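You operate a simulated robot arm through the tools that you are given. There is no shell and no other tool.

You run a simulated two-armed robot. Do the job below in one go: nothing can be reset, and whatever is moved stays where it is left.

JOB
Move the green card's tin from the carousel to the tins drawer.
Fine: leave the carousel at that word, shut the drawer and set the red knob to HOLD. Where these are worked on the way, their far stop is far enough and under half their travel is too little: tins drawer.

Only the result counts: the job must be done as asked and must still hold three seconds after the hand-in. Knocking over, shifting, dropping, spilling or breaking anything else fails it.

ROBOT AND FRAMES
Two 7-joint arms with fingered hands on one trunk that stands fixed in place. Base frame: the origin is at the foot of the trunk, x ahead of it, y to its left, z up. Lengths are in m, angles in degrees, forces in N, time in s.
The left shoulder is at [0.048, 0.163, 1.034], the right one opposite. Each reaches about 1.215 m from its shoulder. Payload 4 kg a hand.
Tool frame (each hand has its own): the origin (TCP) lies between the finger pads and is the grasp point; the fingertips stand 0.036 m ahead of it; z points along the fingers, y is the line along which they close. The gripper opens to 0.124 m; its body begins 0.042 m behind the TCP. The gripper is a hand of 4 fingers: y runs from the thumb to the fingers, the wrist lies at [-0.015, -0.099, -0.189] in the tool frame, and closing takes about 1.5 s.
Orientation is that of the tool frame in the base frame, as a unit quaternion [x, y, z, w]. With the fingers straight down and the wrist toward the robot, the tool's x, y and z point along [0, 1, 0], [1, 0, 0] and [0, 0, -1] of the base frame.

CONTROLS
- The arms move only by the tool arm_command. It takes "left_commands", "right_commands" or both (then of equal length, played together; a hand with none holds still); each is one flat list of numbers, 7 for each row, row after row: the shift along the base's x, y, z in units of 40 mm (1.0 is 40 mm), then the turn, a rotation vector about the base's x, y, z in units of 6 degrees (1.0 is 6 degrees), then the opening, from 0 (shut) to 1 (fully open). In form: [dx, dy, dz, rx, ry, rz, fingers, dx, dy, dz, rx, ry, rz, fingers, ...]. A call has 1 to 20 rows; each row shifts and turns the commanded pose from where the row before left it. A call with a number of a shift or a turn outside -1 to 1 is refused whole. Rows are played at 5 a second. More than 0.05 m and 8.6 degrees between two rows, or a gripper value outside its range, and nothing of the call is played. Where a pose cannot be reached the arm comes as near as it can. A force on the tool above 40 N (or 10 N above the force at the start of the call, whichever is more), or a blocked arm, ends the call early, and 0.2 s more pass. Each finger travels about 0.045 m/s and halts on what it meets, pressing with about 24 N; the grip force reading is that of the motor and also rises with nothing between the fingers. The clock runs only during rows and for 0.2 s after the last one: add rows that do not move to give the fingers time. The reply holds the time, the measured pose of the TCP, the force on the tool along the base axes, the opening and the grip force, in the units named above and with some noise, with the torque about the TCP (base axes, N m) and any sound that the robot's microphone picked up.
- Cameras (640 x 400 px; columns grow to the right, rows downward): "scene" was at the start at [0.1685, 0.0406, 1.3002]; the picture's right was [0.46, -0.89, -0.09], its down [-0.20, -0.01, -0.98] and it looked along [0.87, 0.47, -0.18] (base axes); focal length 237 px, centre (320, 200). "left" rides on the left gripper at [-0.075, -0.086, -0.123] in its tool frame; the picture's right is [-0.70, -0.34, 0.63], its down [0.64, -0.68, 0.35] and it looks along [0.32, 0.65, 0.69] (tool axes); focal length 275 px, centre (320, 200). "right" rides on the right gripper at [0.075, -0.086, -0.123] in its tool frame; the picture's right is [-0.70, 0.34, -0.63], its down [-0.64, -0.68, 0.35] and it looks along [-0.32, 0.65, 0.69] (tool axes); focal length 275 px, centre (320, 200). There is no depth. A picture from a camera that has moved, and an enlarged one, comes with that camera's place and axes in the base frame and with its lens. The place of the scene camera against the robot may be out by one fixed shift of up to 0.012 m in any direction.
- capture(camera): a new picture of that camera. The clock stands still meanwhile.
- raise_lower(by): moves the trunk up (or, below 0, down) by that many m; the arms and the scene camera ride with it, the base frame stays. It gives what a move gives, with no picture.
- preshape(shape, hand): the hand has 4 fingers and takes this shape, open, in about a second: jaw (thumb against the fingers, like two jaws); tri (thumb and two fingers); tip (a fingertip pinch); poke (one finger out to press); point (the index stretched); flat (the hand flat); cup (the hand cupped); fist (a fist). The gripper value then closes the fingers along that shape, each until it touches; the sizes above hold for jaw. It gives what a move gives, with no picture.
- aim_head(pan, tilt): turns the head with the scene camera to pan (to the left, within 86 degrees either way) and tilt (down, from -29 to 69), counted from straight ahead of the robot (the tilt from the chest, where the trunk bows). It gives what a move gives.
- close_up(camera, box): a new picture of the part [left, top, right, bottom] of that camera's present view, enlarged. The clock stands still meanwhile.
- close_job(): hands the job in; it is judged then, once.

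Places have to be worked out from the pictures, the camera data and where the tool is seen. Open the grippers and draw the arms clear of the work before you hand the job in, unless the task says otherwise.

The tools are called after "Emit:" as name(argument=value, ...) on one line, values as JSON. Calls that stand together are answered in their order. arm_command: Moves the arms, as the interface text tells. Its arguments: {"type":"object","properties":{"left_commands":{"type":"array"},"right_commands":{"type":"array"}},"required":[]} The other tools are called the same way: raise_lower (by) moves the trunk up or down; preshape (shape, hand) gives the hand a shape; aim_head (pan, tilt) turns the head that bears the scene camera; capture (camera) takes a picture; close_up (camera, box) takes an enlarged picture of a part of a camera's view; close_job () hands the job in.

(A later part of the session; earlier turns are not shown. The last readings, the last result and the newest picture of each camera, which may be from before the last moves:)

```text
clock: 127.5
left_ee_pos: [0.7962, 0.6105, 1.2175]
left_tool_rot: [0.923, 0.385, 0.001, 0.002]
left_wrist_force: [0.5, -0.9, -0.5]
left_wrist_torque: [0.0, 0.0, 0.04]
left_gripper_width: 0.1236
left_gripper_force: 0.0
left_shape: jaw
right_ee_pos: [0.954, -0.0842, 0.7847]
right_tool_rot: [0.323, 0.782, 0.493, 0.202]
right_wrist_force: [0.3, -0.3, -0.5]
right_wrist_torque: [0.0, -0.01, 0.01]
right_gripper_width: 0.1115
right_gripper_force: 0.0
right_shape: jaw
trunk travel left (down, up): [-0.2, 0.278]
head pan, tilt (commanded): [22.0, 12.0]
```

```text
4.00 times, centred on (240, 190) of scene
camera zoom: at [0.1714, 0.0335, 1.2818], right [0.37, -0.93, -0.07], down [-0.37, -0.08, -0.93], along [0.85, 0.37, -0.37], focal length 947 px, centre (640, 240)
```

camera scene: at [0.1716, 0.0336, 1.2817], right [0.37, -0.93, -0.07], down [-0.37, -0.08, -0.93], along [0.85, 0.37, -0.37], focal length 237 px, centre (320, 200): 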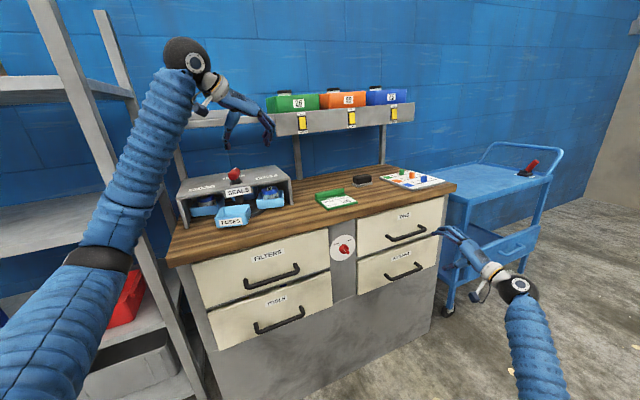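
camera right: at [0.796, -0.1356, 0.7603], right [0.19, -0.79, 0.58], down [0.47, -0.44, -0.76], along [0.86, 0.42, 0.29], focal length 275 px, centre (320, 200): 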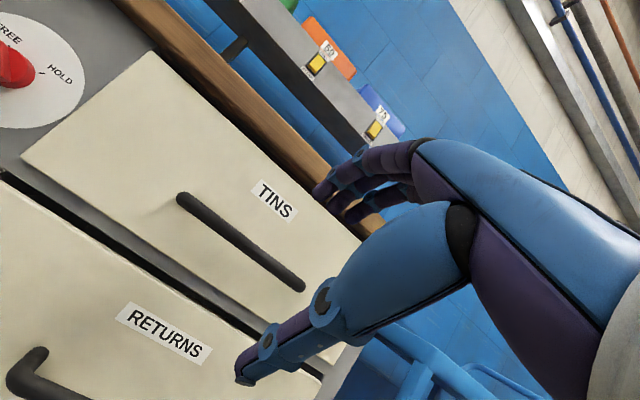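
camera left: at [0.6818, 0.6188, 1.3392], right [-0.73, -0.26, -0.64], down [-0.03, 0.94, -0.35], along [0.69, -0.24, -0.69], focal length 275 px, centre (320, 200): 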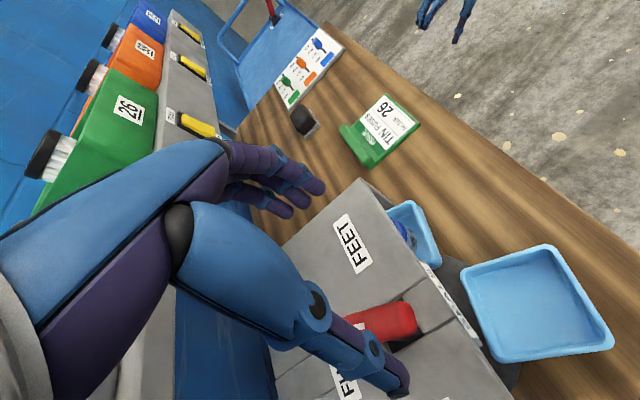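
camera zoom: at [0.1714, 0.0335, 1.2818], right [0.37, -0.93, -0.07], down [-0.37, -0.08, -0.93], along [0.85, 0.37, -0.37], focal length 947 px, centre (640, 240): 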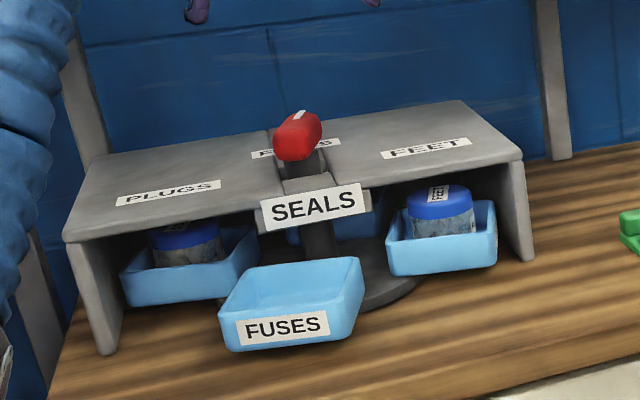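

The carousel stands about 18-20° past FUSES. I go down over the handle axis (0.822, 0.6526) at yaw -54° with the jaws open.

Emit:
arm_command(left_commands=[0.13, 0.21, -0.4, 0, 0, -0.3, 1, 0.13, 0.21, -0.5, 0, 0, -0.3, 1, 0.13, 0.21, -0.7, 0, 0, -0.3, 1, 0.13, 0.21, -0.8, 0, 0, -0.3, 1, 0.13, 0.21, -0.8, 0, 0, -0.3, 1, 0, 0, 0, 0, 0, 0, 1])

Emit:
capture(camera="left")

Emit:
close_up(camera="scene", box=[170, 120, 310, 240])

```text
clock: 128.9
left_ee_pos: [0.8215, 0.6565, 1.0903]
left_tool_rot: [0.95, 0.311, 0.002, 0.003]
left_wrist_force: [0.1, 0.0, 0.3]
left_wrist_torque: [0.0, -0.01, 0.03]
left_gripper_width: 0.1236
left_gripper_force: 0.1
left_shape: jaw
right_ee_pos: [0.9534, -0.0842, 0.7867]
right_tool_rot: [0.322, 0.782, 0.493, 0.203]
right_wrist_force: [-0.3, 0.2, 0.1]
right_wrist_torque: [0.02, 0.01, 0.02]
right_gripper_width: 0.1113
right_gripper_force: 0.1
right_shape: jaw
trunk travel left (down, up): [-0.2, 0.278]
head pan, tilt (commanded): [22.0, 12.0]
```

```text
taken
camera left: at [0.7103, 0.6823, 1.2128], right [-0.76, -0.14, -0.64], down [0.12, 0.93, -0.35], along [0.64, -0.34, -0.69], focal length 275 px, centre (320, 200)
```

left: 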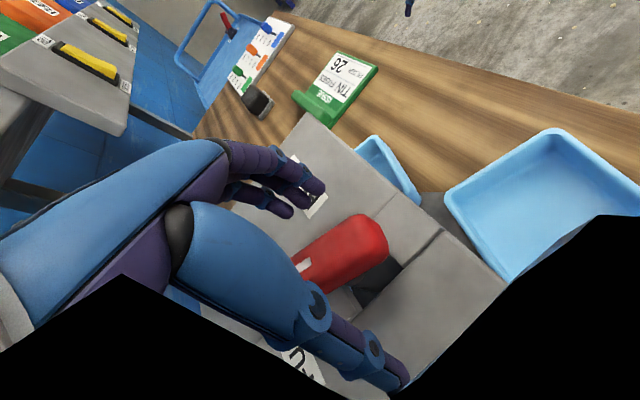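

```text
3.33 times, centred on (240, 180) of scene
camera zoom: at [0.1711, 0.0332, 1.282], right [0.37, -0.93, -0.07], down [-0.37, -0.08, -0.93], along [0.85, 0.37, -0.37], focal length 789 px, centre (587, 267)
```

zoom: 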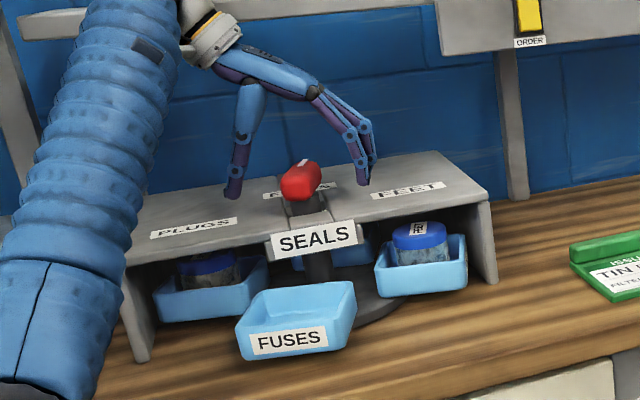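

The jaws straddle the bar; about 17° counter-clockwise are needed. I close on the bar first.

Emit:
arm_command(left_commands=[0, 0, 0, 0, 0, 0, 0.7, 0, 0, 0, 0, 0, 0, 0.45, 0, 0, 0, 0, 0, 0, 0.2, 0, 0, 0, 0, 0, 0, 0, 0, 0, 0, 0, 0, 0, 0, 0, 0, 0, 0, 0, 0, 0, 0, 0, 0, 0, 0, 0, 0, 0, 0, 0, 0, 0, 0, 0])

Emit:
close_up(camera="scene", box=[170, 120, 310, 240])

```text
clock: 130.7
left_ee_pos: [0.8224, 0.6578, 1.0893]
left_tool_rot: [0.95, 0.311, 0.002, 0.003]
left_wrist_force: [-1.4, 4.0, 0.0]
left_wrist_torque: [-0.3, -0.33, -0.01]
left_gripper_width: 0.0426
left_gripper_force: 23.5
left_shape: jaw
right_ee_pos: [0.9534, -0.0832, 0.7847]
right_tool_rot: [0.323, 0.782, 0.492, 0.203]
right_wrist_force: [0.3, 0.0, 0.1]
right_wrist_torque: [-0.01, -0.01, 0.0]
right_gripper_width: 0.1114
right_gripper_force: 0.0
right_shape: jaw
trunk travel left (down, up): [-0.2, 0.278]
head pan, tilt (commanded): [22.0, 12.0]
```

```text
3.33 times, centred on (240, 180) of scene
camera zoom: at [0.1715, 0.0339, 1.2818], right [0.37, -0.93, -0.07], down [-0.37, -0.08, -0.93], along [0.85, 0.37, -0.37], focal length 789 px, centre (587, 267)
```

zoom: 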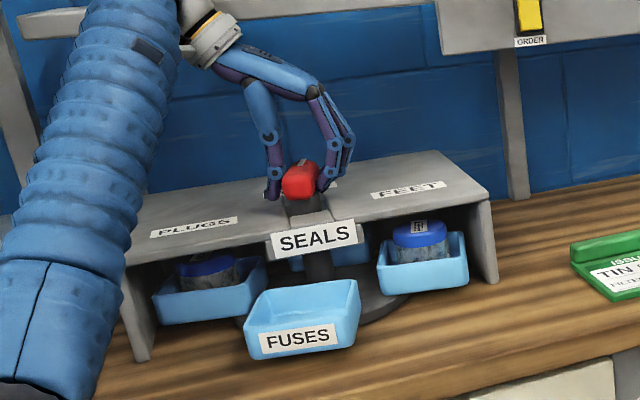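

Closing already brought it a few degrees back. I turn 11° counter-clockwise and look.

Emit:
arm_command(left_commands=[0, 0, 0, 0, 0, 0.5, 0, 0, 0, 0, 0, 0, 0.7, 0, 0, 0, 0, 0, 0, 0.6, 0, 0, 0, 0, 0, 0, 0, 0])

Emit:
close_up(camera="scene", box=[170, 120, 310, 240])

Emit:
capture(camera="left")

```text
clock: 131.7
left_ee_pos: [0.8213, 0.6574, 1.0908]
left_tool_rot: [0.917, 0.399, 0.002, 0.003]
left_wrist_force: [-0.8, 8.4, 5.2]
left_wrist_torque: [-0.16, -0.45, 0.08]
left_gripper_width: 0.0424
left_gripper_force: 23.8
left_shape: jaw
right_ee_pos: [0.9538, -0.0833, 0.7852]
right_tool_rot: [0.323, 0.782, 0.493, 0.204]
right_wrist_force: [0.1, 0.5, -0.4]
right_wrist_torque: [-0.01, -0.02, 0.02]
right_gripper_width: 0.1115
right_gripper_force: 0.0
right_shape: jaw
trunk travel left (down, up): [-0.2, 0.278]
head pan, tilt (commanded): [22.0, 12.0]
```

```text
3.33 times, centred on (240, 180) of scene
camera zoom: at [0.1711, 0.0339, 1.2819], right [0.37, -0.93, -0.07], down [-0.37, -0.08, -0.93], along [0.85, 0.37, -0.37], focal length 789 px, centre (587, 267)
```

zoom: 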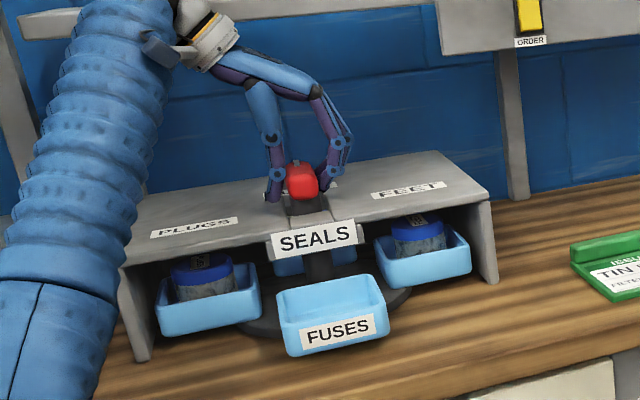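

```text
taken
camera left: at [0.7071, 0.6611, 1.2119], right [-0.72, -0.28, -0.64], down [-0.06, 0.94, -0.35], along [0.69, -0.21, -0.69], focal length 275 px, centre (320, 200)
```

left: 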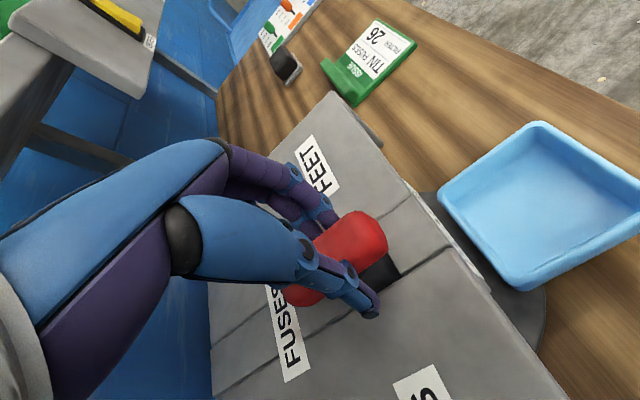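

The tray label's place matches the computed square position within about 1°. I release gently and lift straight up.

Emit:
arm_command(left_commands=[0, 0, 0, 0, 0, 0, 0.35, 0, 0, 0, 0, 0, 0, 0.5, 0, 0, 0, 0, 0, 0, 0.7, 0, 0, 0, 0, 0, 0, 0.9, 0, 0, 0, 0, 0, 0, 1, 0, 0, 0.4, 0, 0, 0, 1, 0, 0, 0.8, 0, 0, 0, 1, 0, 0, 0.9, 0, 0, 0, 1, 0, 0, 0.9, 0, 0, 0, 1, 0, 0, 0, 0, 0, 0, 1])

Emit:
close_up(camera="scene", box=[170, 120, 310, 240])

Emit:
capture(camera="left")

```text
clock: 133.9
left_ee_pos: [0.8231, 0.6567, 1.2109]
left_tool_rot: [0.917, 0.398, 0.0, 0.002]
left_wrist_force: [0.2, 0.9, 0.3]
left_wrist_torque: [0.0, 0.03, 0.0]
left_gripper_width: 0.1239
left_gripper_force: 0.0
left_shape: jaw
right_ee_pos: [0.9541, -0.0844, 0.7843]
right_tool_rot: [0.324, 0.782, 0.492, 0.203]
right_wrist_force: [-1.2, -0.6, 0.0]
right_wrist_torque: [-0.02, 0.01, 0.02]
right_gripper_width: 0.1116
right_gripper_force: 0.0
right_shape: jaw
trunk travel left (down, up): [-0.2, 0.278]
head pan, tilt (commanded): [22.0, 12.0]
```

```text
3.33 times, centred on (240, 180) of scene
camera zoom: at [0.1723, 0.0338, 1.2814], right [0.37, -0.93, -0.07], down [-0.37, -0.08, -0.93], along [0.85, 0.37, -0.37], focal length 789 px, centre (587, 267)
```

zoom: 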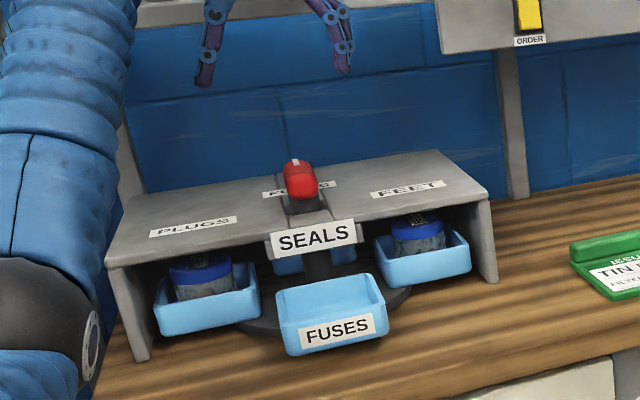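

```text
taken
camera left: at [0.7083, 0.6613, 1.3329], right [-0.72, -0.28, -0.64], down [-0.06, 0.94, -0.35], along [0.69, -0.21, -0.69], focal length 275 px, centre (320, 200)
```

left: 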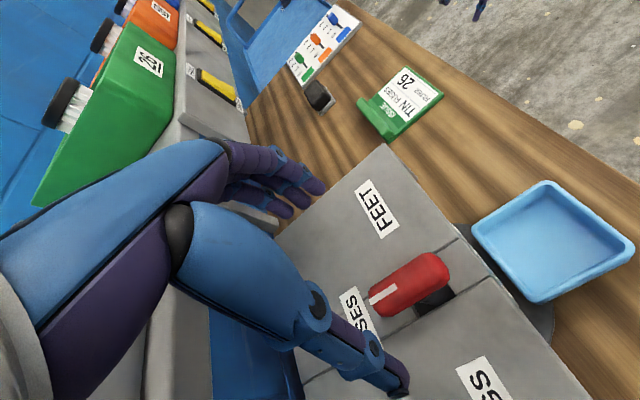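

The carousel stayed. I enlarge the handle to check it against the cover strip.

Emit:
close_up(camera="left", box=[320, 210, 500, 350])

Emit:
close_up(camera="scene", box=[320, 220, 368, 268])

```text
2.86 times, centred on (410, 280) of left
camera zoom: at [0.7083, 0.6613, 1.3329], right [-0.72, -0.28, -0.64], down [-0.06, 0.94, -0.35], along [0.69, -0.21, -0.69], focal length 786 px, centre (63, -29)
```

zoom: 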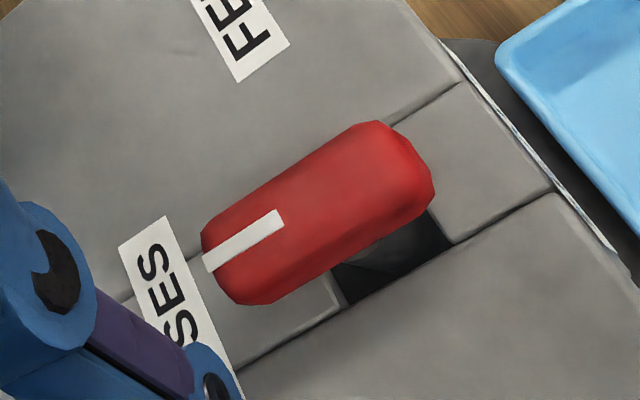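

```text
8.33 times, centred on (344, 244) of scene
camera zoom: at [0.1723, 0.0338, 1.2814], right [0.37, -0.93, -0.07], down [-0.37, -0.08, -0.93], along [0.85, 0.37, -0.37], focal length 1973 px, centre (120, -167)
```

zoom: 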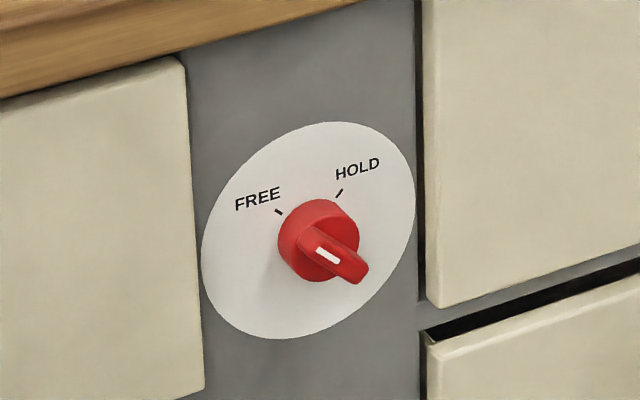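

The handle is within about 2° of FUSES. Now the red knob: FREE and HOLD ticks lie at about -45° and +45° from upright, the knob axis near (0.92, 0.28, 0.76). I bring the right hand in front of it.

Emit:
arm_command(right_commands=[-0.54, 0.716, -0.06, 0, 0, 0, 0.9, -0.54, 0.716, -0.06, 0, 0, 0, 0.9, -0.54, 0.716, -0.06, 0, 0, 0, 0.9, -0.54, 0.716, -0.06, 0, 0, 0, 0.9, -0.54, 0.716, -0.06, 0, 0, 0, 0.9, -0.54, 0.716, -0.06, 0, 0, 0, 0.9, -0.54, 0.716, -0.06, 0, 0, 0, 0.9, -0.54, 0.716, -0.06, 0, 0, 0, 0.9, 0, 0, 0, 0, 0, 0, 0.9])

Emit:
capture(camera="right")

Emit:
capture(camera="scene")

```text
clock: 135.9
left_ee_pos: [0.8218, 0.6562, 1.211]
left_tool_rot: [0.917, 0.399, 0.001, 0.001]
left_wrist_force: [-0.5, -0.5, -0.3]
left_wrist_torque: [0.05, -0.03, 0.02]
left_gripper_width: 0.1235
left_gripper_force: 0.2
left_shape: jaw
right_ee_pos: [0.7817, 0.1475, 0.7662]
right_tool_rot: [0.324, 0.782, 0.492, 0.203]
right_wrist_force: [0.6, 0.1, 0.3]
right_wrist_torque: [0.01, 0.02, 0.02]
right_gripper_width: 0.1114
right_gripper_force: 0.0
right_shape: jaw
trunk travel left (down, up): [-0.2, 0.278]
head pan, tilt (commanded): [22.0, 12.0]
```

```text
taken
camera right: at [0.6233, 0.0945, 0.7418], right [0.19, -0.79, 0.58], down [0.47, -0.44, -0.76], along [0.86, 0.42, 0.29], focal length 275 px, centre (320, 200)
```

right: 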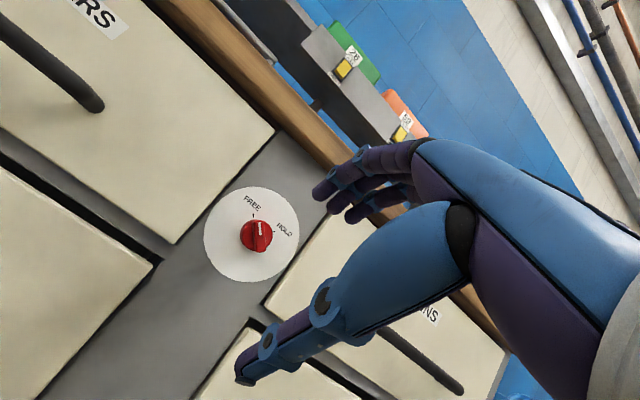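

```text
taken
camera scene: at [0.1716, 0.0334, 1.2817], right [0.37, -0.93, -0.07], down [-0.37, -0.08, -0.93], along [0.85, 0.37, -0.37], focal length 237 px, centre (320, 200)
```

scene: 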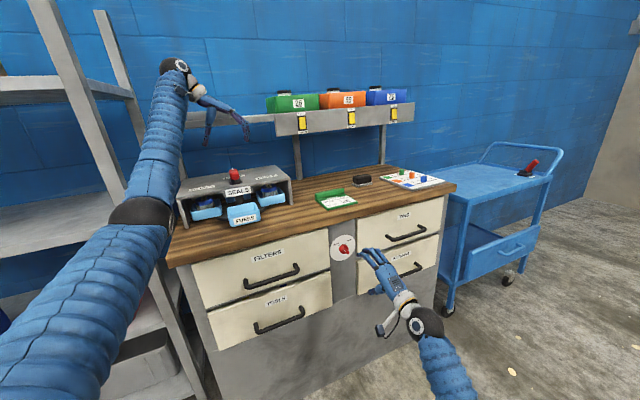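

The knob is well in view of the right hand's camera. I enlarge it.

Emit:
close_up(camera="right", box=[196, 180, 316, 290])

```text
3.64 times, centred on (256, 235) of right
camera zoom: at [0.6233, 0.0945, 0.7418], right [0.19, -0.79, 0.58], down [0.47, -0.44, -0.76], along [0.86, 0.42, 0.29], focal length 1001 px, centre (553, 73)
```

zoom: 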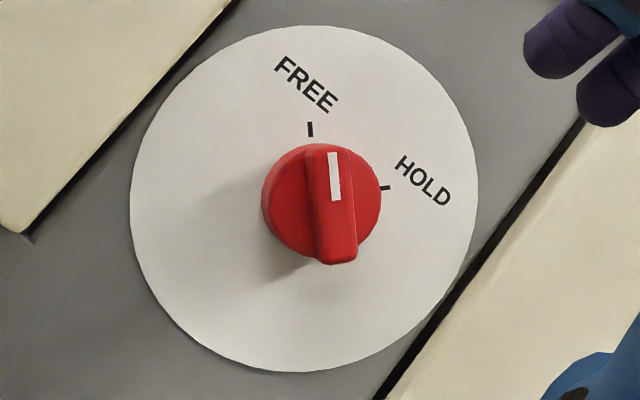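

The knob points to FREE; its axis is near l-position (0.925, 0.284, 0.758) on the panel, with a bar about 4 cm long and 1.5 cm wide. I level the right hand's fingers and roll it 45° clockwise to lie across the bar, still well off the panel.

Emit:
arm_command(right_commands=[0, 0, 0, 0.59, -0.59, 0, 0.9, 0, 0, 0, 0.59, -0.59, 0, 0.9, 0, 0, 0, 0.59, -0.59, 0, 0.9, 0, 0, 0, 0.59, -0.59, 0, 0.9, 0, 0, 0, 0.59, -0.59, 0, 0.9, 0, 0, 0, 0.66, 0.66, 0, 0.9, 0, 0, 0, 0.66, 0.66, 0, 0.9, 0, 0, 0, 0.66, 0.66, 0, 0.9, 0, 0, 0, 0.66, 0.66, 0, 0.9, 0, 0, 0, 0.66, 0.66, 0, 0.9, 0, 0, 0, 0.66, 0.66, 0, 0.9, 0, 0, 0, 0.66, 0.66, 0, 0.9, 0, 0, 0, 0.66, 0.66, 0, 0.9, 0, 0, 0, 0, 0, 0, 0.9])

Emit:
capture(camera="right")

Emit:
capture(camera="scene")

```text
clock: 138.8
left_ee_pos: [0.8231, 0.6556, 1.2092]
left_tool_rot: [0.917, 0.399, 0.0, 0.0]
left_wrist_force: [-0.2, -0.1, -0.2]
left_wrist_torque: [0.0, 0.03, 0.0]
left_gripper_width: 0.1238
left_gripper_force: 0.0
left_shape: jaw
right_ee_pos: [0.8094, 0.0742, 0.7414]
right_tool_rot: [0.492, 0.546, 0.675, 0.058]
right_wrist_force: [-0.1, -0.6, 0.0]
right_wrist_torque: [-0.03, -0.01, -0.02]
right_gripper_width: 0.1115
right_gripper_force: 0.0
right_shape: jaw
trunk travel left (down, up): [-0.2, 0.278]
head pan, tilt (commanded): [22.0, 12.0]
stopped in row 14 (right hand): the arm was blocked; the commanded pose is now the measured one
```

```text
taken
camera right: at [0.642, 0.0709, 0.7278], right [0.04, -0.99, -0.1], down [0.27, 0.11, -0.96], along [0.96, 0.02, 0.27], focal length 275 px, centre (320, 200)
```

right: 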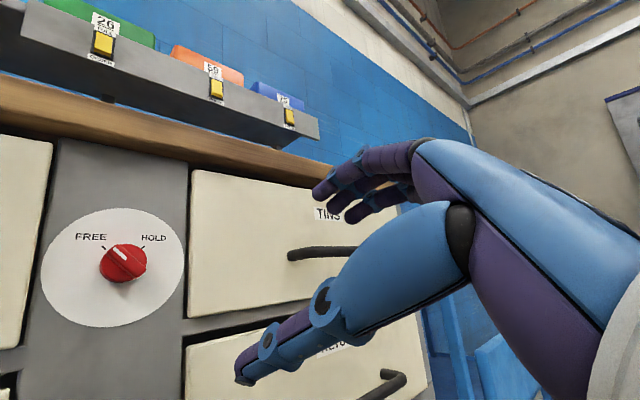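

```text
taken
camera scene: at [0.1726, 0.0336, 1.2806], right [0.37, -0.93, -0.07], down [-0.37, -0.08, -0.93], along [0.85, 0.37, -0.37], focal length 237 px, centre (320, 200)
```

scene: 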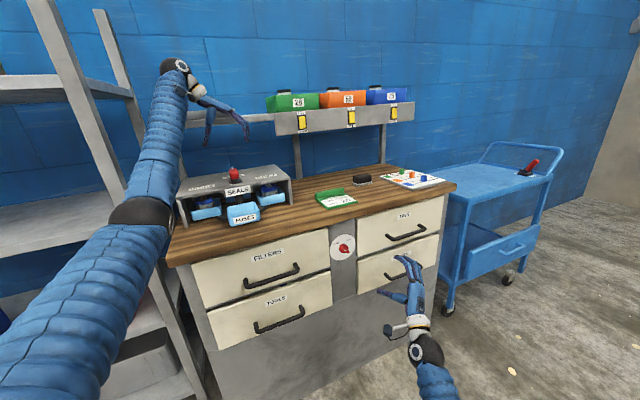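

The clockwise roll is blocked for the right arm there. I roll it the other way, back through upright to -45° (along the bar), returning in front of the knob.

Emit:
arm_command(right_commands=[-0.035, 0.154, 0.043, -0.69, -0.69, 0, 0.9, -0.035, 0.154, 0.043, -0.69, -0.69, 0, 0.9, -0.035, 0.154, 0.043, -0.69, -0.69, 0, 0.9, -0.035, 0.154, 0.043, -0.69, -0.69, 0, 0.9, -0.035, 0.154, 0.043, -0.69, -0.69, 0, 0.9, -0.035, 0.154, 0.043, -0.69, -0.69, 0, 0.9, -0.035, 0.154, 0.043, -0.69, -0.69, 0, 0.9, -0.035, 0.154, 0.043, -0.69, -0.69, 0, 0.9, -0.035, 0.154, 0.043, -0.69, -0.69, 0, 0.9, -0.035, 0.154, 0.043, -0.69, -0.69, 0, 0.9, -0.035, 0.154, 0.043, -0.69, -0.69, 0, 0.9, -0.035, 0.154, 0.043, -0.69, -0.69, 0, 0.9, -0.035, 0.154, 0.043, -0.69, -0.69, 0, 0.9, -0.035, 0.154, 0.043, -0.69, -0.69, 0, 0.9, 0, 0, 0, 0, 0, 0, 0.9])

Emit:
capture(camera="right")

Emit:
capture(camera="scene")

```text
clock: 142.0
left_ee_pos: [0.8221, 0.6555, 1.211]
left_tool_rot: [0.917, 0.398, 0.002, 0.002]
left_wrist_force: [-0.1, 0.5, 0.1]
left_wrist_torque: [-0.01, -0.02, -0.04]
left_gripper_width: 0.1238
left_gripper_force: 0.0
left_shape: jaw
right_ee_pos: [0.7883, 0.1646, 0.7656]
right_tool_rot: [0.032, 0.699, 0.486, 0.524]
right_wrist_force: [0.0, -1.0, 0.0]
right_wrist_torque: [-0.04, -0.03, 0.03]
right_gripper_width: 0.1117
right_gripper_force: 0.0
right_shape: jaw
trunk travel left (down, up): [-0.2, 0.278]
head pan, tilt (commanded): [22.0, 12.0]
```

```text
taken
camera right: at [0.6992, 0.0811, 0.6486], right [-0.33, -0.62, 0.71], down [0.87, -0.49, -0.03], along [0.37, 0.61, 0.7], focal length 275 px, centre (320, 200)
```

right: 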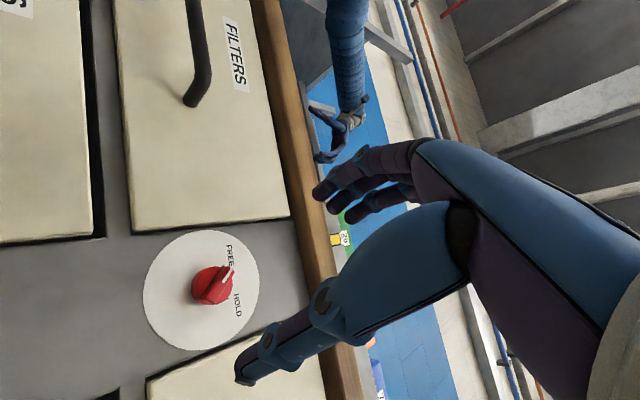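

```text
taken
camera scene: at [0.1716, 0.0335, 1.2817], right [0.37, -0.93, -0.07], down [-0.37, -0.08, -0.93], along [0.85, 0.37, -0.37], focal length 237 px, centre (320, 200)
```

scene: 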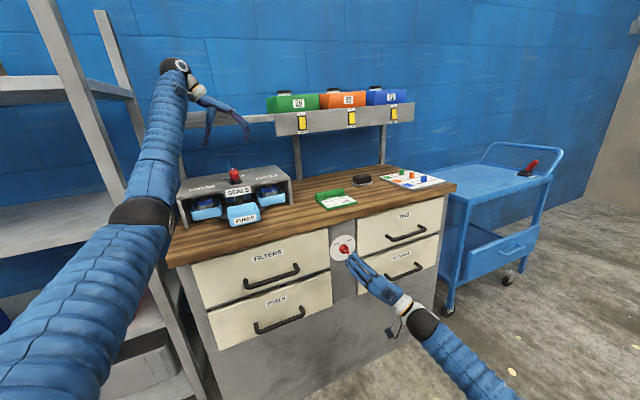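

Roll -45° is reached without trouble. I test rolling further to -135°, which would let the jaws take the bar across its width.

Emit:
arm_command(right_commands=[0, 0, 0, 0, 0, 0.8, 0.9, 0, 0, 0, -0.7, -0.7, 0, 0.9, 0, 0, 0, -0.7, -0.7, 0, 0.9, 0, 0, 0, -0.7, -0.7, 0, 0.9, 0, 0, 0, -0.7, -0.7, 0, 0.9, 0, 0, 0, -0.7, -0.7, 0, 0.9, 0, 0, 0, -0.7, -0.7, 0, 0.9, 0, 0, 0, -0.7, -0.7, 0, 0.9, 0, 0, 0, -0.7, -0.7, 0, 0.9, 0, 0, 0, -0.7, -0.7, 0, 0.9, 0, 0, 0, -0.7, -0.7, 0, 0.9, 0, 0, 0, -0.7, -0.7, 0, 0.9, 0, 0, 0, -0.7, -0.7, 0, 0.9, 0, 0, 0, -0.7, -0.7, 0, 0.9, 0, 0, 0, -0.7, -0.7, 0, 0.9, 0, 0, 0, -0.7, -0.7, 0, 0.9, 0, 0, 0, 0, 0, 0, 0.9])

Emit:
capture(camera="right")

Emit:
capture(camera="scene")

```text
clock: 145.6
left_ee_pos: [0.8218, 0.6563, 1.2109]
left_tool_rot: [0.917, 0.399, 0.001, 0.001]
left_wrist_force: [-0.2, 0.4, 0.6]
left_wrist_torque: [-0.02, 0.02, -0.01]
left_gripper_width: 0.1238
left_gripper_force: 0.1
left_shape: jaw
right_ee_pos: [0.7885, 0.1637, 0.7652]
right_tool_rot: [-0.499, 0.502, 0.016, 0.706]
right_wrist_force: [-0.6, -1.3, 0.1]
right_wrist_torque: [0.01, 0.0, 0.02]
right_gripper_width: 0.1114
right_gripper_force: 0.0
right_shape: jaw
trunk travel left (down, up): [-0.2, 0.278]
head pan, tilt (commanded): [22.0, 12.0]
```

```text
taken
camera right: at [0.7855, -0.0041, 0.7696], right [-0.96, 0.04, 0.27], down [0.28, 0.22, 0.94], along [-0.02, 0.98, -0.22], focal length 275 px, centre (320, 200)
```

right: 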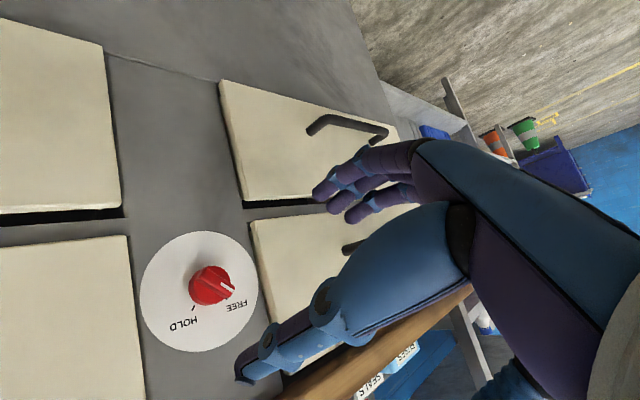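

```text
taken
camera scene: at [0.1721, 0.0329, 1.2815], right [0.37, -0.93, -0.07], down [-0.37, -0.08, -0.93], along [0.85, 0.37, -0.37], focal length 237 px, centre (320, 200)
```

scene: 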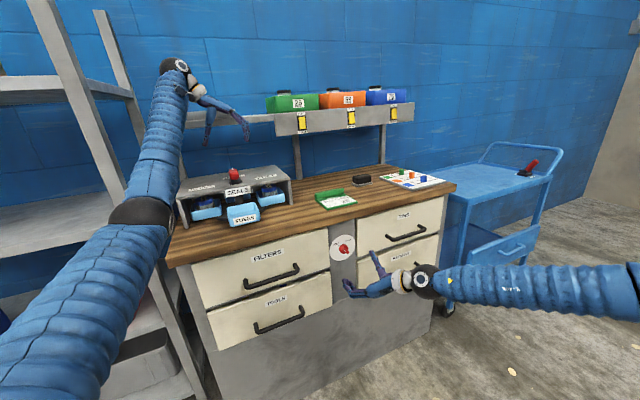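

Roll -135° is fully reachable, so the jaws can take the bar across and turn 90° clockwise to -45°. I enlarge the knob to measure its depth.

Emit:
close_up(camera="right", box=[130, 220, 270, 360])

```text
2.86 times, centred on (200, 290) of right
camera zoom: at [0.7855, -0.0041, 0.7696], right [-0.96, 0.04, 0.27], down [0.28, 0.22, 0.94], along [-0.02, 0.98, -0.22], focal length 786 px, centre (663, -57)
```

zoom: 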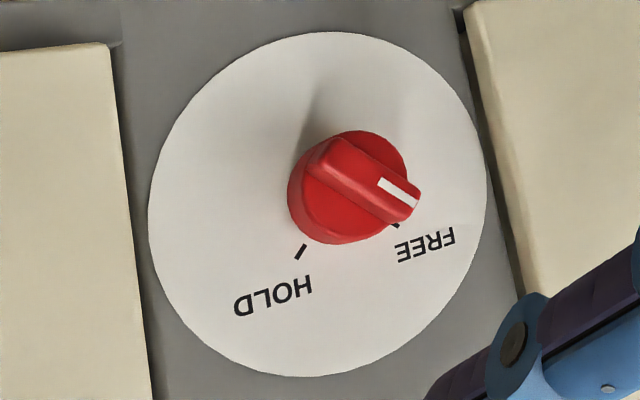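

Using the ticks from two views, the dial centre is (0.9125, 0.276, 0.760), the panel at 0.840 m along the inward direction, and the bar reaches 2.6 cm out. I advance to about 5 cm before grasp depth with jaws at 5 cm.

Emit:
arm_command(right_commands=[0.3, 0.25, -0.03, -0.05, -0.05, 0, 0.6, 0.34, 0.26, -0.03, -0.05, -0.05, 0, 0.42, 0.34, 0.26, -0.03, -0.05, -0.05, 0, 0.42, 0.34, 0.26, -0.03, -0.03, -0.03, 0, 0.42, 0, 0, 0, 0, 0, 0, 0.42, 0, 0, 0, 0, 0, 0, 0.42])

Emit:
capture(camera="right")

Emit:
close_up(camera="scene", box=[310, 210, 440, 310])

```text
clock: 147.0
left_ee_pos: [0.8222, 0.6564, 1.2118]
left_tool_rot: [0.917, 0.398, 0.001, 0.001]
left_wrist_force: [0.4, 0.5, 0.4]
left_wrist_torque: [0.0, 0.03, 0.01]
left_gripper_width: 0.1235
left_gripper_force: 0.1
left_shape: jaw
right_ee_pos: [0.8395, 0.2061, 0.7622]
right_tool_rot: [-0.506, 0.495, 0.008, 0.706]
right_wrist_force: [0.0, 0.5, -0.6]
right_wrist_torque: [0.01, -0.01, 0.01]
right_gripper_width: 0.0524
right_gripper_force: 0.0
right_shape: jaw
trunk travel left (down, up): [-0.2, 0.278]
head pan, tilt (commanded): [22.0, 12.0]
```

```text
taken
camera right: at [0.8361, 0.0385, 0.7698], right [-0.97, 0.05, 0.25], down [0.26, 0.23, 0.94], along [-0.01, 0.97, -0.24], focal length 275 px, centre (320, 200)
```

right: 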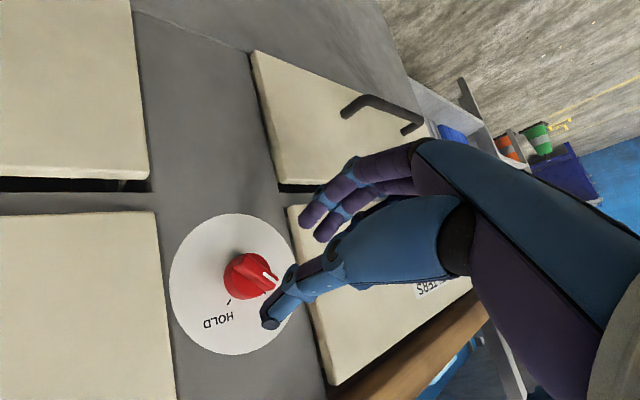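

```text
4.00 times, centred on (375, 260) of scene
camera zoom: at [0.1717, 0.0336, 1.2817], right [0.37, -0.93, -0.07], down [-0.37, -0.08, -0.93], along [0.85, 0.37, -0.37], focal length 947 px, centre (100, -40)
```

zoom: 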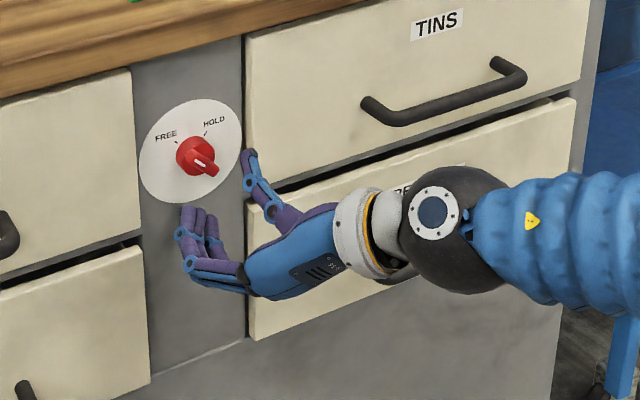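

The jaws lie across the bar; predicted and seen knob positions agree within a few mm. I enlarge to fine-check the centring.

Emit:
close_up(camera="right", box=[190, 220, 340, 340])

```text
3.33 times, centred on (265, 280) of right
camera zoom: at [0.8361, 0.0385, 0.7698], right [-0.97, 0.05, 0.25], down [0.26, 0.23, 0.94], along [-0.01, 0.97, -0.24], focal length 918 px, centre (503, -67)
```

zoom: 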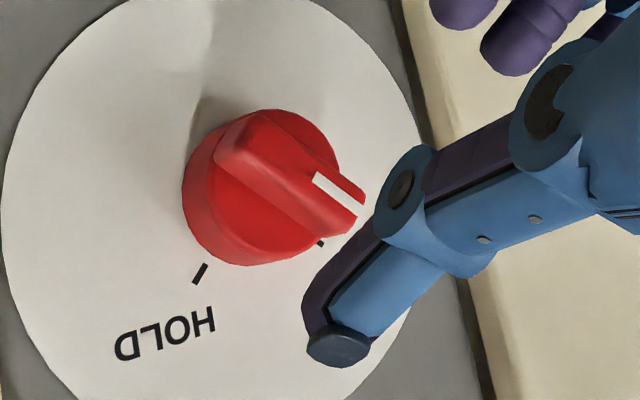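

Small correction: axis at l 0.452, z 0.7595. I move the last 5 cm in, fingertips just short of the knob's disc.

Emit:
arm_command(right_commands=[0.32, 0.275, -0.023, 0, 0, 0, 0.42, 0.32, 0.275, -0.023, 0, 0, 0, 0.42, 0.32, 0.275, -0.023, 0, 0, 0, 0.42, 0, 0, 0, 0, 0, 0, 0.42])

Emit:
capture(camera="right")

Emit:
close_up(camera="scene", box=[310, 210, 400, 280])

```text
clock: 148.0
left_ee_pos: [0.8227, 0.6562, 1.2126]
left_tool_rot: [0.917, 0.398, 0.001, 0.001]
left_wrist_force: [-0.1, 0.3, 0.5]
left_wrist_torque: [0.03, 0.01, 0.0]
left_gripper_width: 0.1237
left_gripper_force: 0.0
left_shape: jaw
right_ee_pos: [0.8769, 0.2367, 0.7591]
right_tool_rot: [-0.506, 0.495, 0.008, 0.707]
right_wrist_force: [-0.5, -0.1, -0.1]
right_wrist_torque: [0.01, 0.03, 0.0]
right_gripper_width: 0.0525
right_gripper_force: 0.0
right_shape: jaw
trunk travel left (down, up): [-0.2, 0.278]
head pan, tilt (commanded): [22.0, 12.0]
```

```text
taken
camera right: at [0.8745, 0.0694, 0.7668], right [-0.97, 0.05, 0.25], down [0.26, 0.23, 0.94], along [-0.01, 0.97, -0.24], focal length 275 px, centre (320, 200)
```

right: 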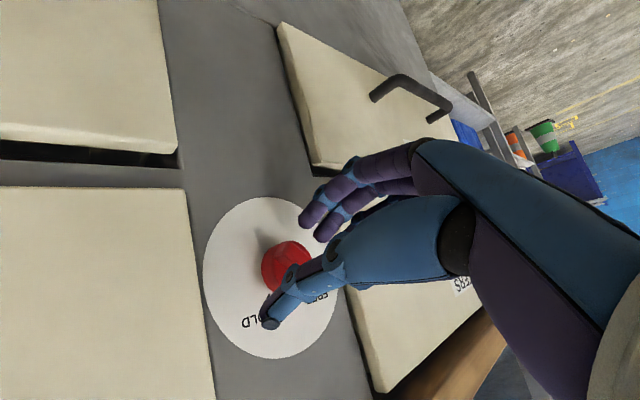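

```text
5.71 times, centred on (355, 245) of scene
camera zoom: at [0.1714, 0.0332, 1.2818], right [0.37, -0.93, -0.07], down [-0.37, -0.08, -0.93], along [0.85, 0.37, -0.37], focal length 1353 px, centre (120, -57)
```

zoom: 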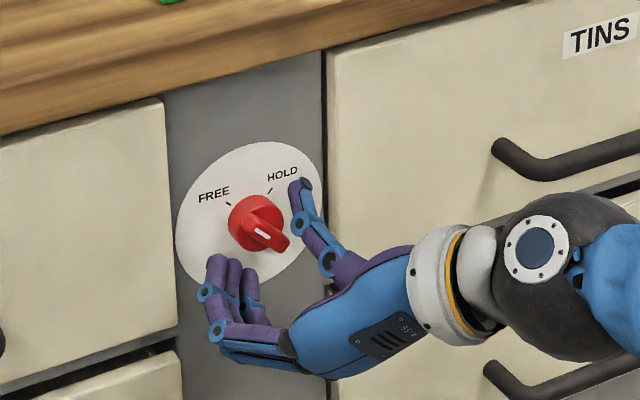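

Fingers and thumb straddle the bar. I close on it.

Emit:
arm_command(right_commands=[0, 0, 0, 0, 0, 0, 0.3, 0, 0, 0, 0, 0, 0, 0.15, 0, 0, 0, 0, 0, 0, 0, 0, 0, 0, 0, 0, 0, 0, 0, 0, 0, 0, 0, 0, 0, 0, 0, 0, 0, 0, 0, 0])

Emit:
capture(camera="right")

Emit:
close_up(camera="scene", box=[310, 210, 400, 280])

```text
clock: 149.4
left_ee_pos: [0.8218, 0.6547, 1.2133]
left_tool_rot: [0.917, 0.399, 0.002, 0.002]
left_wrist_force: [0.3, 0.4, -0.2]
left_wrist_torque: [-0.03, 0.01, -0.02]
left_gripper_width: 0.1236
left_gripper_force: 0.1
left_shape: jaw
right_ee_pos: [0.8768, 0.2361, 0.7577]
right_tool_rot: [-0.506, 0.495, 0.008, 0.706]
right_wrist_force: [-18.7, -9.6, -3.5]
right_wrist_torque: [-0.2, 0.2, 0.39]
right_gripper_width: 0.0146
right_gripper_force: 24.4
right_shape: jaw
trunk travel left (down, up): [-0.2, 0.278]
head pan, tilt (commanded): [22.0, 12.0]
```

```text
taken
camera right: at [0.8733, 0.0692, 0.766], right [-0.97, 0.05, 0.26], down [0.26, 0.23, 0.94], along [-0.02, 0.97, -0.24], focal length 275 px, centre (320, 200)
```

right: 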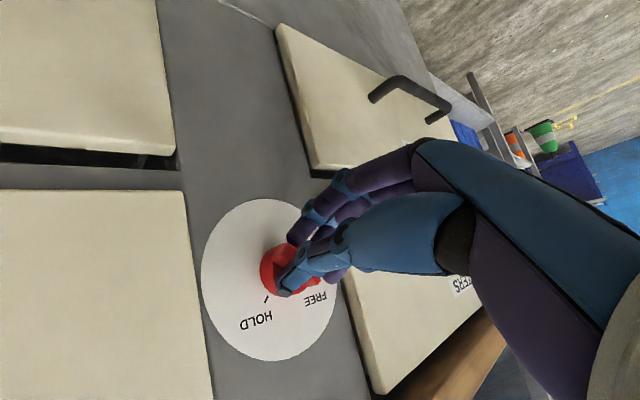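

```text
5.71 times, centred on (355, 245) of scene
camera zoom: at [0.1707, 0.0329, 1.2818], right [0.37, -0.93, -0.07], down [-0.37, -0.08, -0.93], along [0.85, 0.37, -0.37], focal length 1353 px, centre (120, -57)
```

zoom: 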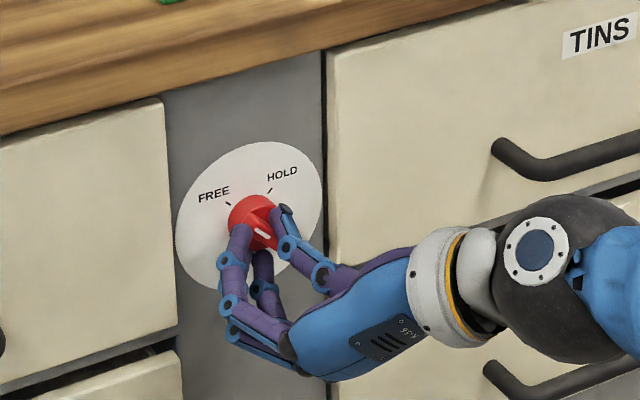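

The bar is held (width 0.0146), with some push against the knob's disc. I ease back 3 mm and turn clockwise 35° to start.

Emit:
arm_command(right_commands=[-0.05, -0.05, 0, 0, 0, 0, 0, 0, 0, 0, 0.55, 0.55, 0, 0, 0, 0, 0, 0.55, 0.55, 0, 0, 0, 0, 0, 0.55, 0.55, 0, 0, 0, 0, 0, 0.55, 0.55, 0, 0, 0, 0, 0, 0.55, 0.55, 0, 0, 0, 0, 0, 0.55, 0.55, 0, 0, 0, 0, 0, 0.55, 0.55, 0, 0, 0, 0, 0, 0, 0, 0, 0])

Emit:
capture(camera="right")

Emit:
close_up(camera="scene", box=[310, 210, 400, 280])

```text
clock: 151.4
left_ee_pos: [0.8216, 0.6562, 1.2124]
left_tool_rot: [0.917, 0.398, 0.003, 0.002]
left_wrist_force: [0.3, 0.5, 0.2]
left_wrist_torque: [-0.01, -0.02, 0.01]
left_gripper_width: 0.1236
left_gripper_force: 0.1
left_shape: jaw
right_ee_pos: [0.8763, 0.2346, 0.7588]
right_tool_rot: [-0.343, 0.614, 0.207, 0.68]
right_wrist_force: [-18.3, -2.4, -7.7]
right_wrist_torque: [-0.29, 0.22, 0.75]
right_gripper_width: 0.0131
right_gripper_force: 23.6
right_shape: jaw
trunk travel left (down, up): [-0.2, 0.278]
head pan, tilt (commanded): [22.0, 12.0]
```

```text
taken
camera right: at [0.8634, 0.0782, 0.7022], right [-0.79, -0.13, 0.6], down [0.61, -0.12, 0.78], along [-0.03, 0.98, 0.18], focal length 275 px, centre (320, 200)
```

right: 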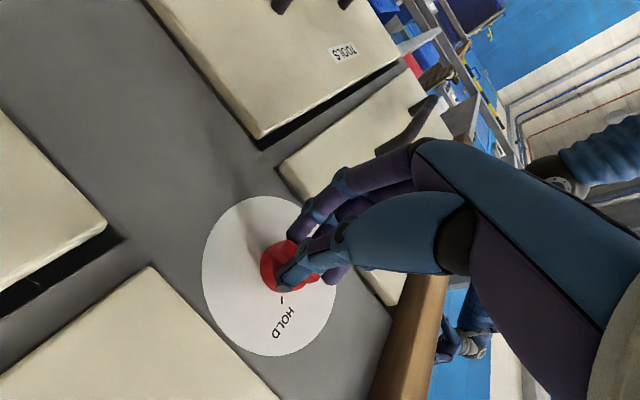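

```text
5.71 times, centred on (355, 245) of scene
camera zoom: at [0.1711, 0.0335, 1.2818], right [0.37, -0.93, -0.07], down [-0.37, -0.08, -0.93], along [0.85, 0.37, -0.37], focal length 1353 px, centre (120, -57)
```

zoom: 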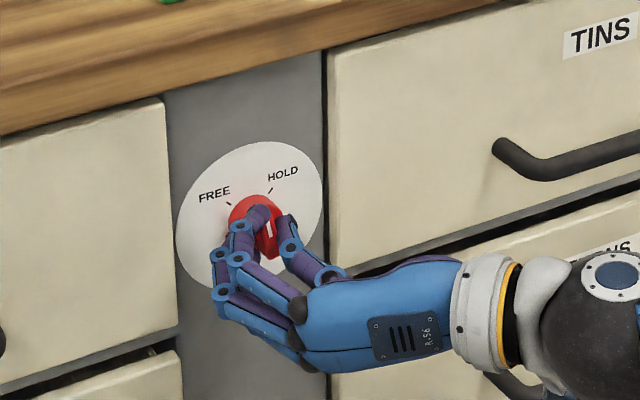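

The knob is turning with the hand. I ease off slightly and continue another 55° clockwise.

Emit:
arm_command(right_commands=[-0.07, 0, -0.03, 0.5, 0.5, 0, 0, 0, 0, 0, 0.6, 0.6, 0, 0, 0, 0, 0, 0.6, 0.6, 0, 0, 0, 0, 0, 0.6, 0.6, 0, 0, 0, 0, 0, 0.6, 0.6, 0, 0, 0, 0, 0, 0.6, 0.6, 0, 0, 0, 0, 0, 0.6, 0.6, 0, 0, 0, 0, 0, 0.6, 0.6, 0, 0, 0, 0, 0, 0.6, 0.6, 0, 0, 0, 0, 0, 0.6, 0.6, 0, 0, 0, 0, 0, 0.6, 0.6, 0, 0, 0, 0, 0, 0, 0, 0, 0])

Emit:
capture(camera="right")

Emit:
close_up(camera="scene", box=[310, 210, 400, 280])

```text
clock: 154.0
left_ee_pos: [0.8217, 0.656, 1.2115]
left_tool_rot: [0.917, 0.398, 0.002, 0.001]
left_wrist_force: [-0.4, -1.0, -0.9]
left_wrist_torque: [0.01, -0.01, 0.01]
left_gripper_width: 0.1237
left_gripper_force: 0.1
left_shape: jaw
right_ee_pos: [0.8745, 0.237, 0.7579]
right_tool_rot: [-0.013, 0.699, 0.496, 0.515]
right_wrist_force: [-10.4, -3.3, -9.5]
right_wrist_torque: [-0.18, 0.13, 0.2]
right_gripper_width: 0.0118
right_gripper_force: 24.4
right_shape: jaw
trunk travel left (down, up): [-0.2, 0.278]
head pan, tilt (commanded): [22.0, 12.0]
```

```text
taken
camera right: at [0.7974, 0.143, 0.6415], right [-0.3, -0.62, 0.73], down [0.91, -0.42, 0.02], along [0.29, 0.66, 0.69], focal length 275 px, centre (320, 200)
```

right: 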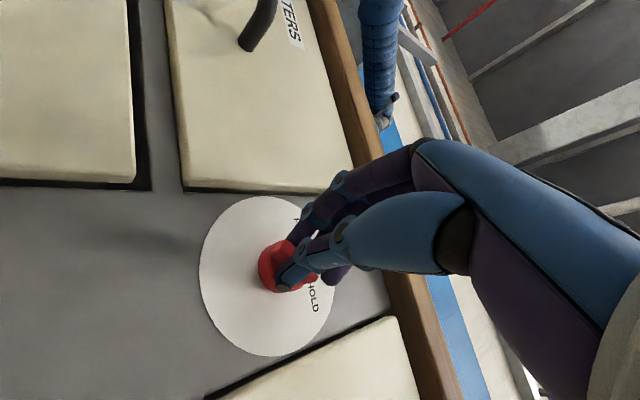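

```text
5.71 times, centred on (355, 245) of scene
camera zoom: at [0.1717, 0.0336, 1.2816], right [0.37, -0.93, -0.07], down [-0.37, -0.08, -0.93], along [0.85, 0.37, -0.37], focal length 1353 px, centre (120, -57)
```

zoom: 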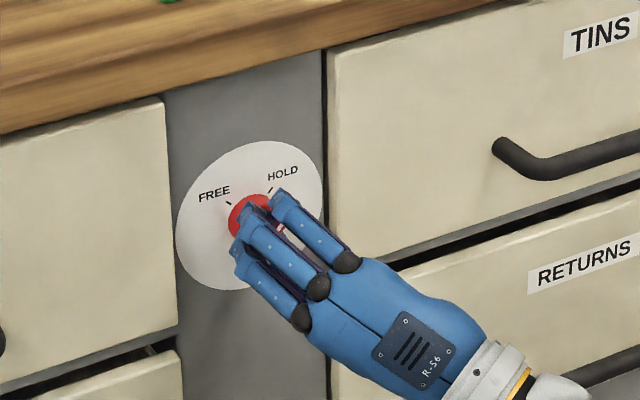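

The hand has turned 88°. I add 3° and open the jaws to see where the pointer stands.

Emit:
arm_command(right_commands=[0, 0, 0, 0.35, 0.35, 0, 0, 0, 0, 0, 0, 0, 0, 0, 0, 0, 0, 0, 0, 0, 0.2, 0, 0, 0, 0, 0, 0, 0.4, 0, 0, 0, 0, 0, 0, 0.45, 0, 0, 0, 0, 0, 0, 0.45, -0.3, -0.3, 0, 0, 0, 0, 0.45, -0.5, -0.5, 0, 0, 0, 0, 0.45, -0.5, -0.5, 0, 0, 0, 0, 0.45, 0, 0, 0, 0, 0, 0, 0.45])

Emit:
capture(camera="right")

Emit:
close_up(camera="scene", box=[310, 210, 400, 280])

```text
clock: 156.2
left_ee_pos: [0.8225, 0.6574, 1.2121]
left_tool_rot: [0.917, 0.399, 0.002, 0.001]
left_wrist_force: [0.0, 0.1, 0.2]
left_wrist_torque: [-0.03, -0.03, -0.01]
left_gripper_width: 0.1238
left_gripper_force: 0.1
left_shape: jaw
right_ee_pos: [0.821, 0.1857, 0.7566]
right_tool_rot: [0.005, 0.699, 0.509, 0.502]
right_wrist_force: [-0.1, 0.1, 0.7]
right_wrist_torque: [-0.01, -0.03, 0.0]
right_gripper_width: 0.0555
right_gripper_force: 0.0
right_shape: jaw
trunk travel left (down, up): [-0.2, 0.278]
head pan, tilt (commanded): [22.0, 12.0]
```

```text
taken
camera right: at [0.7406, 0.0965, 0.6403], right [-0.27, -0.65, 0.71], down [0.91, -0.42, -0.03], along [0.32, 0.64, 0.7], focal length 275 px, centre (320, 200)
```

right: 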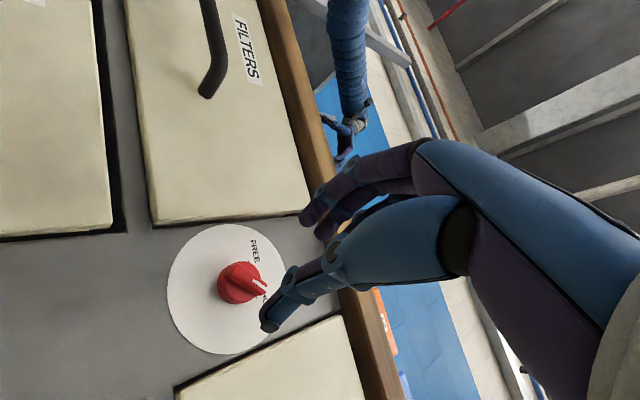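

```text
5.71 times, centred on (355, 245) of scene
camera zoom: at [0.1717, 0.0338, 1.2817], right [0.37, -0.93, -0.07], down [-0.37, -0.08, -0.93], along [0.85, 0.37, -0.37], focal length 1353 px, centre (120, -57)
```

zoom: 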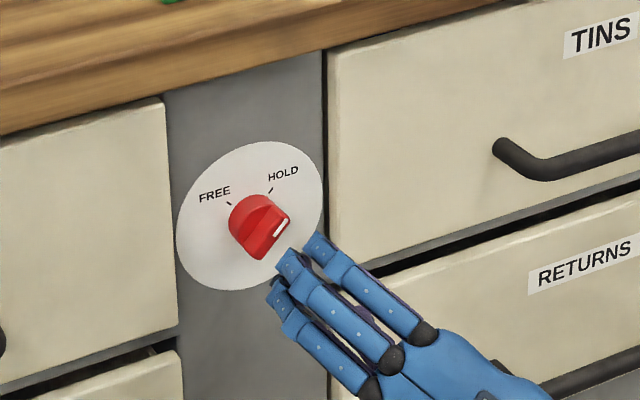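

The pointer now stands toward HOLD. I enlarge to verify it against the tick.

Emit:
close_up(camera="scene", box=[332, 228, 364, 262])

Emit:
close_up(camera="right", box=[160, 215, 300, 360])

```text
11.76 times, centred on (348, 245) of scene
camera zoom: at [0.1717, 0.0338, 1.2817], right [0.37, -0.93, -0.07], down [-0.37, -0.08, -0.93], along [0.85, 0.37, -0.37], focal length 2786 px, centre (-9, -329)
```

zoom: 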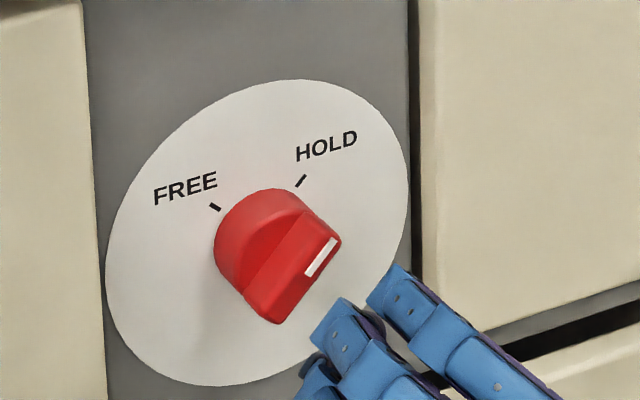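

```text
2.76 times, centred on (230, 288) of right
camera zoom: at [0.7406, 0.0965, 0.6403], right [-0.27, -0.65, 0.71], down [0.91, -0.42, -0.03], along [0.32, 0.64, 0.7], focal length 759 px, centre (568, -41)
```

zoom: 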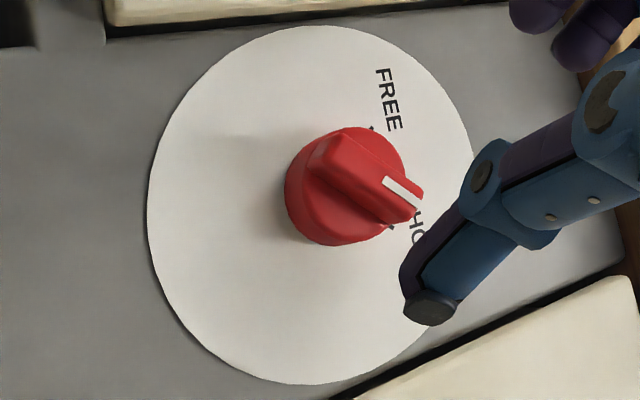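

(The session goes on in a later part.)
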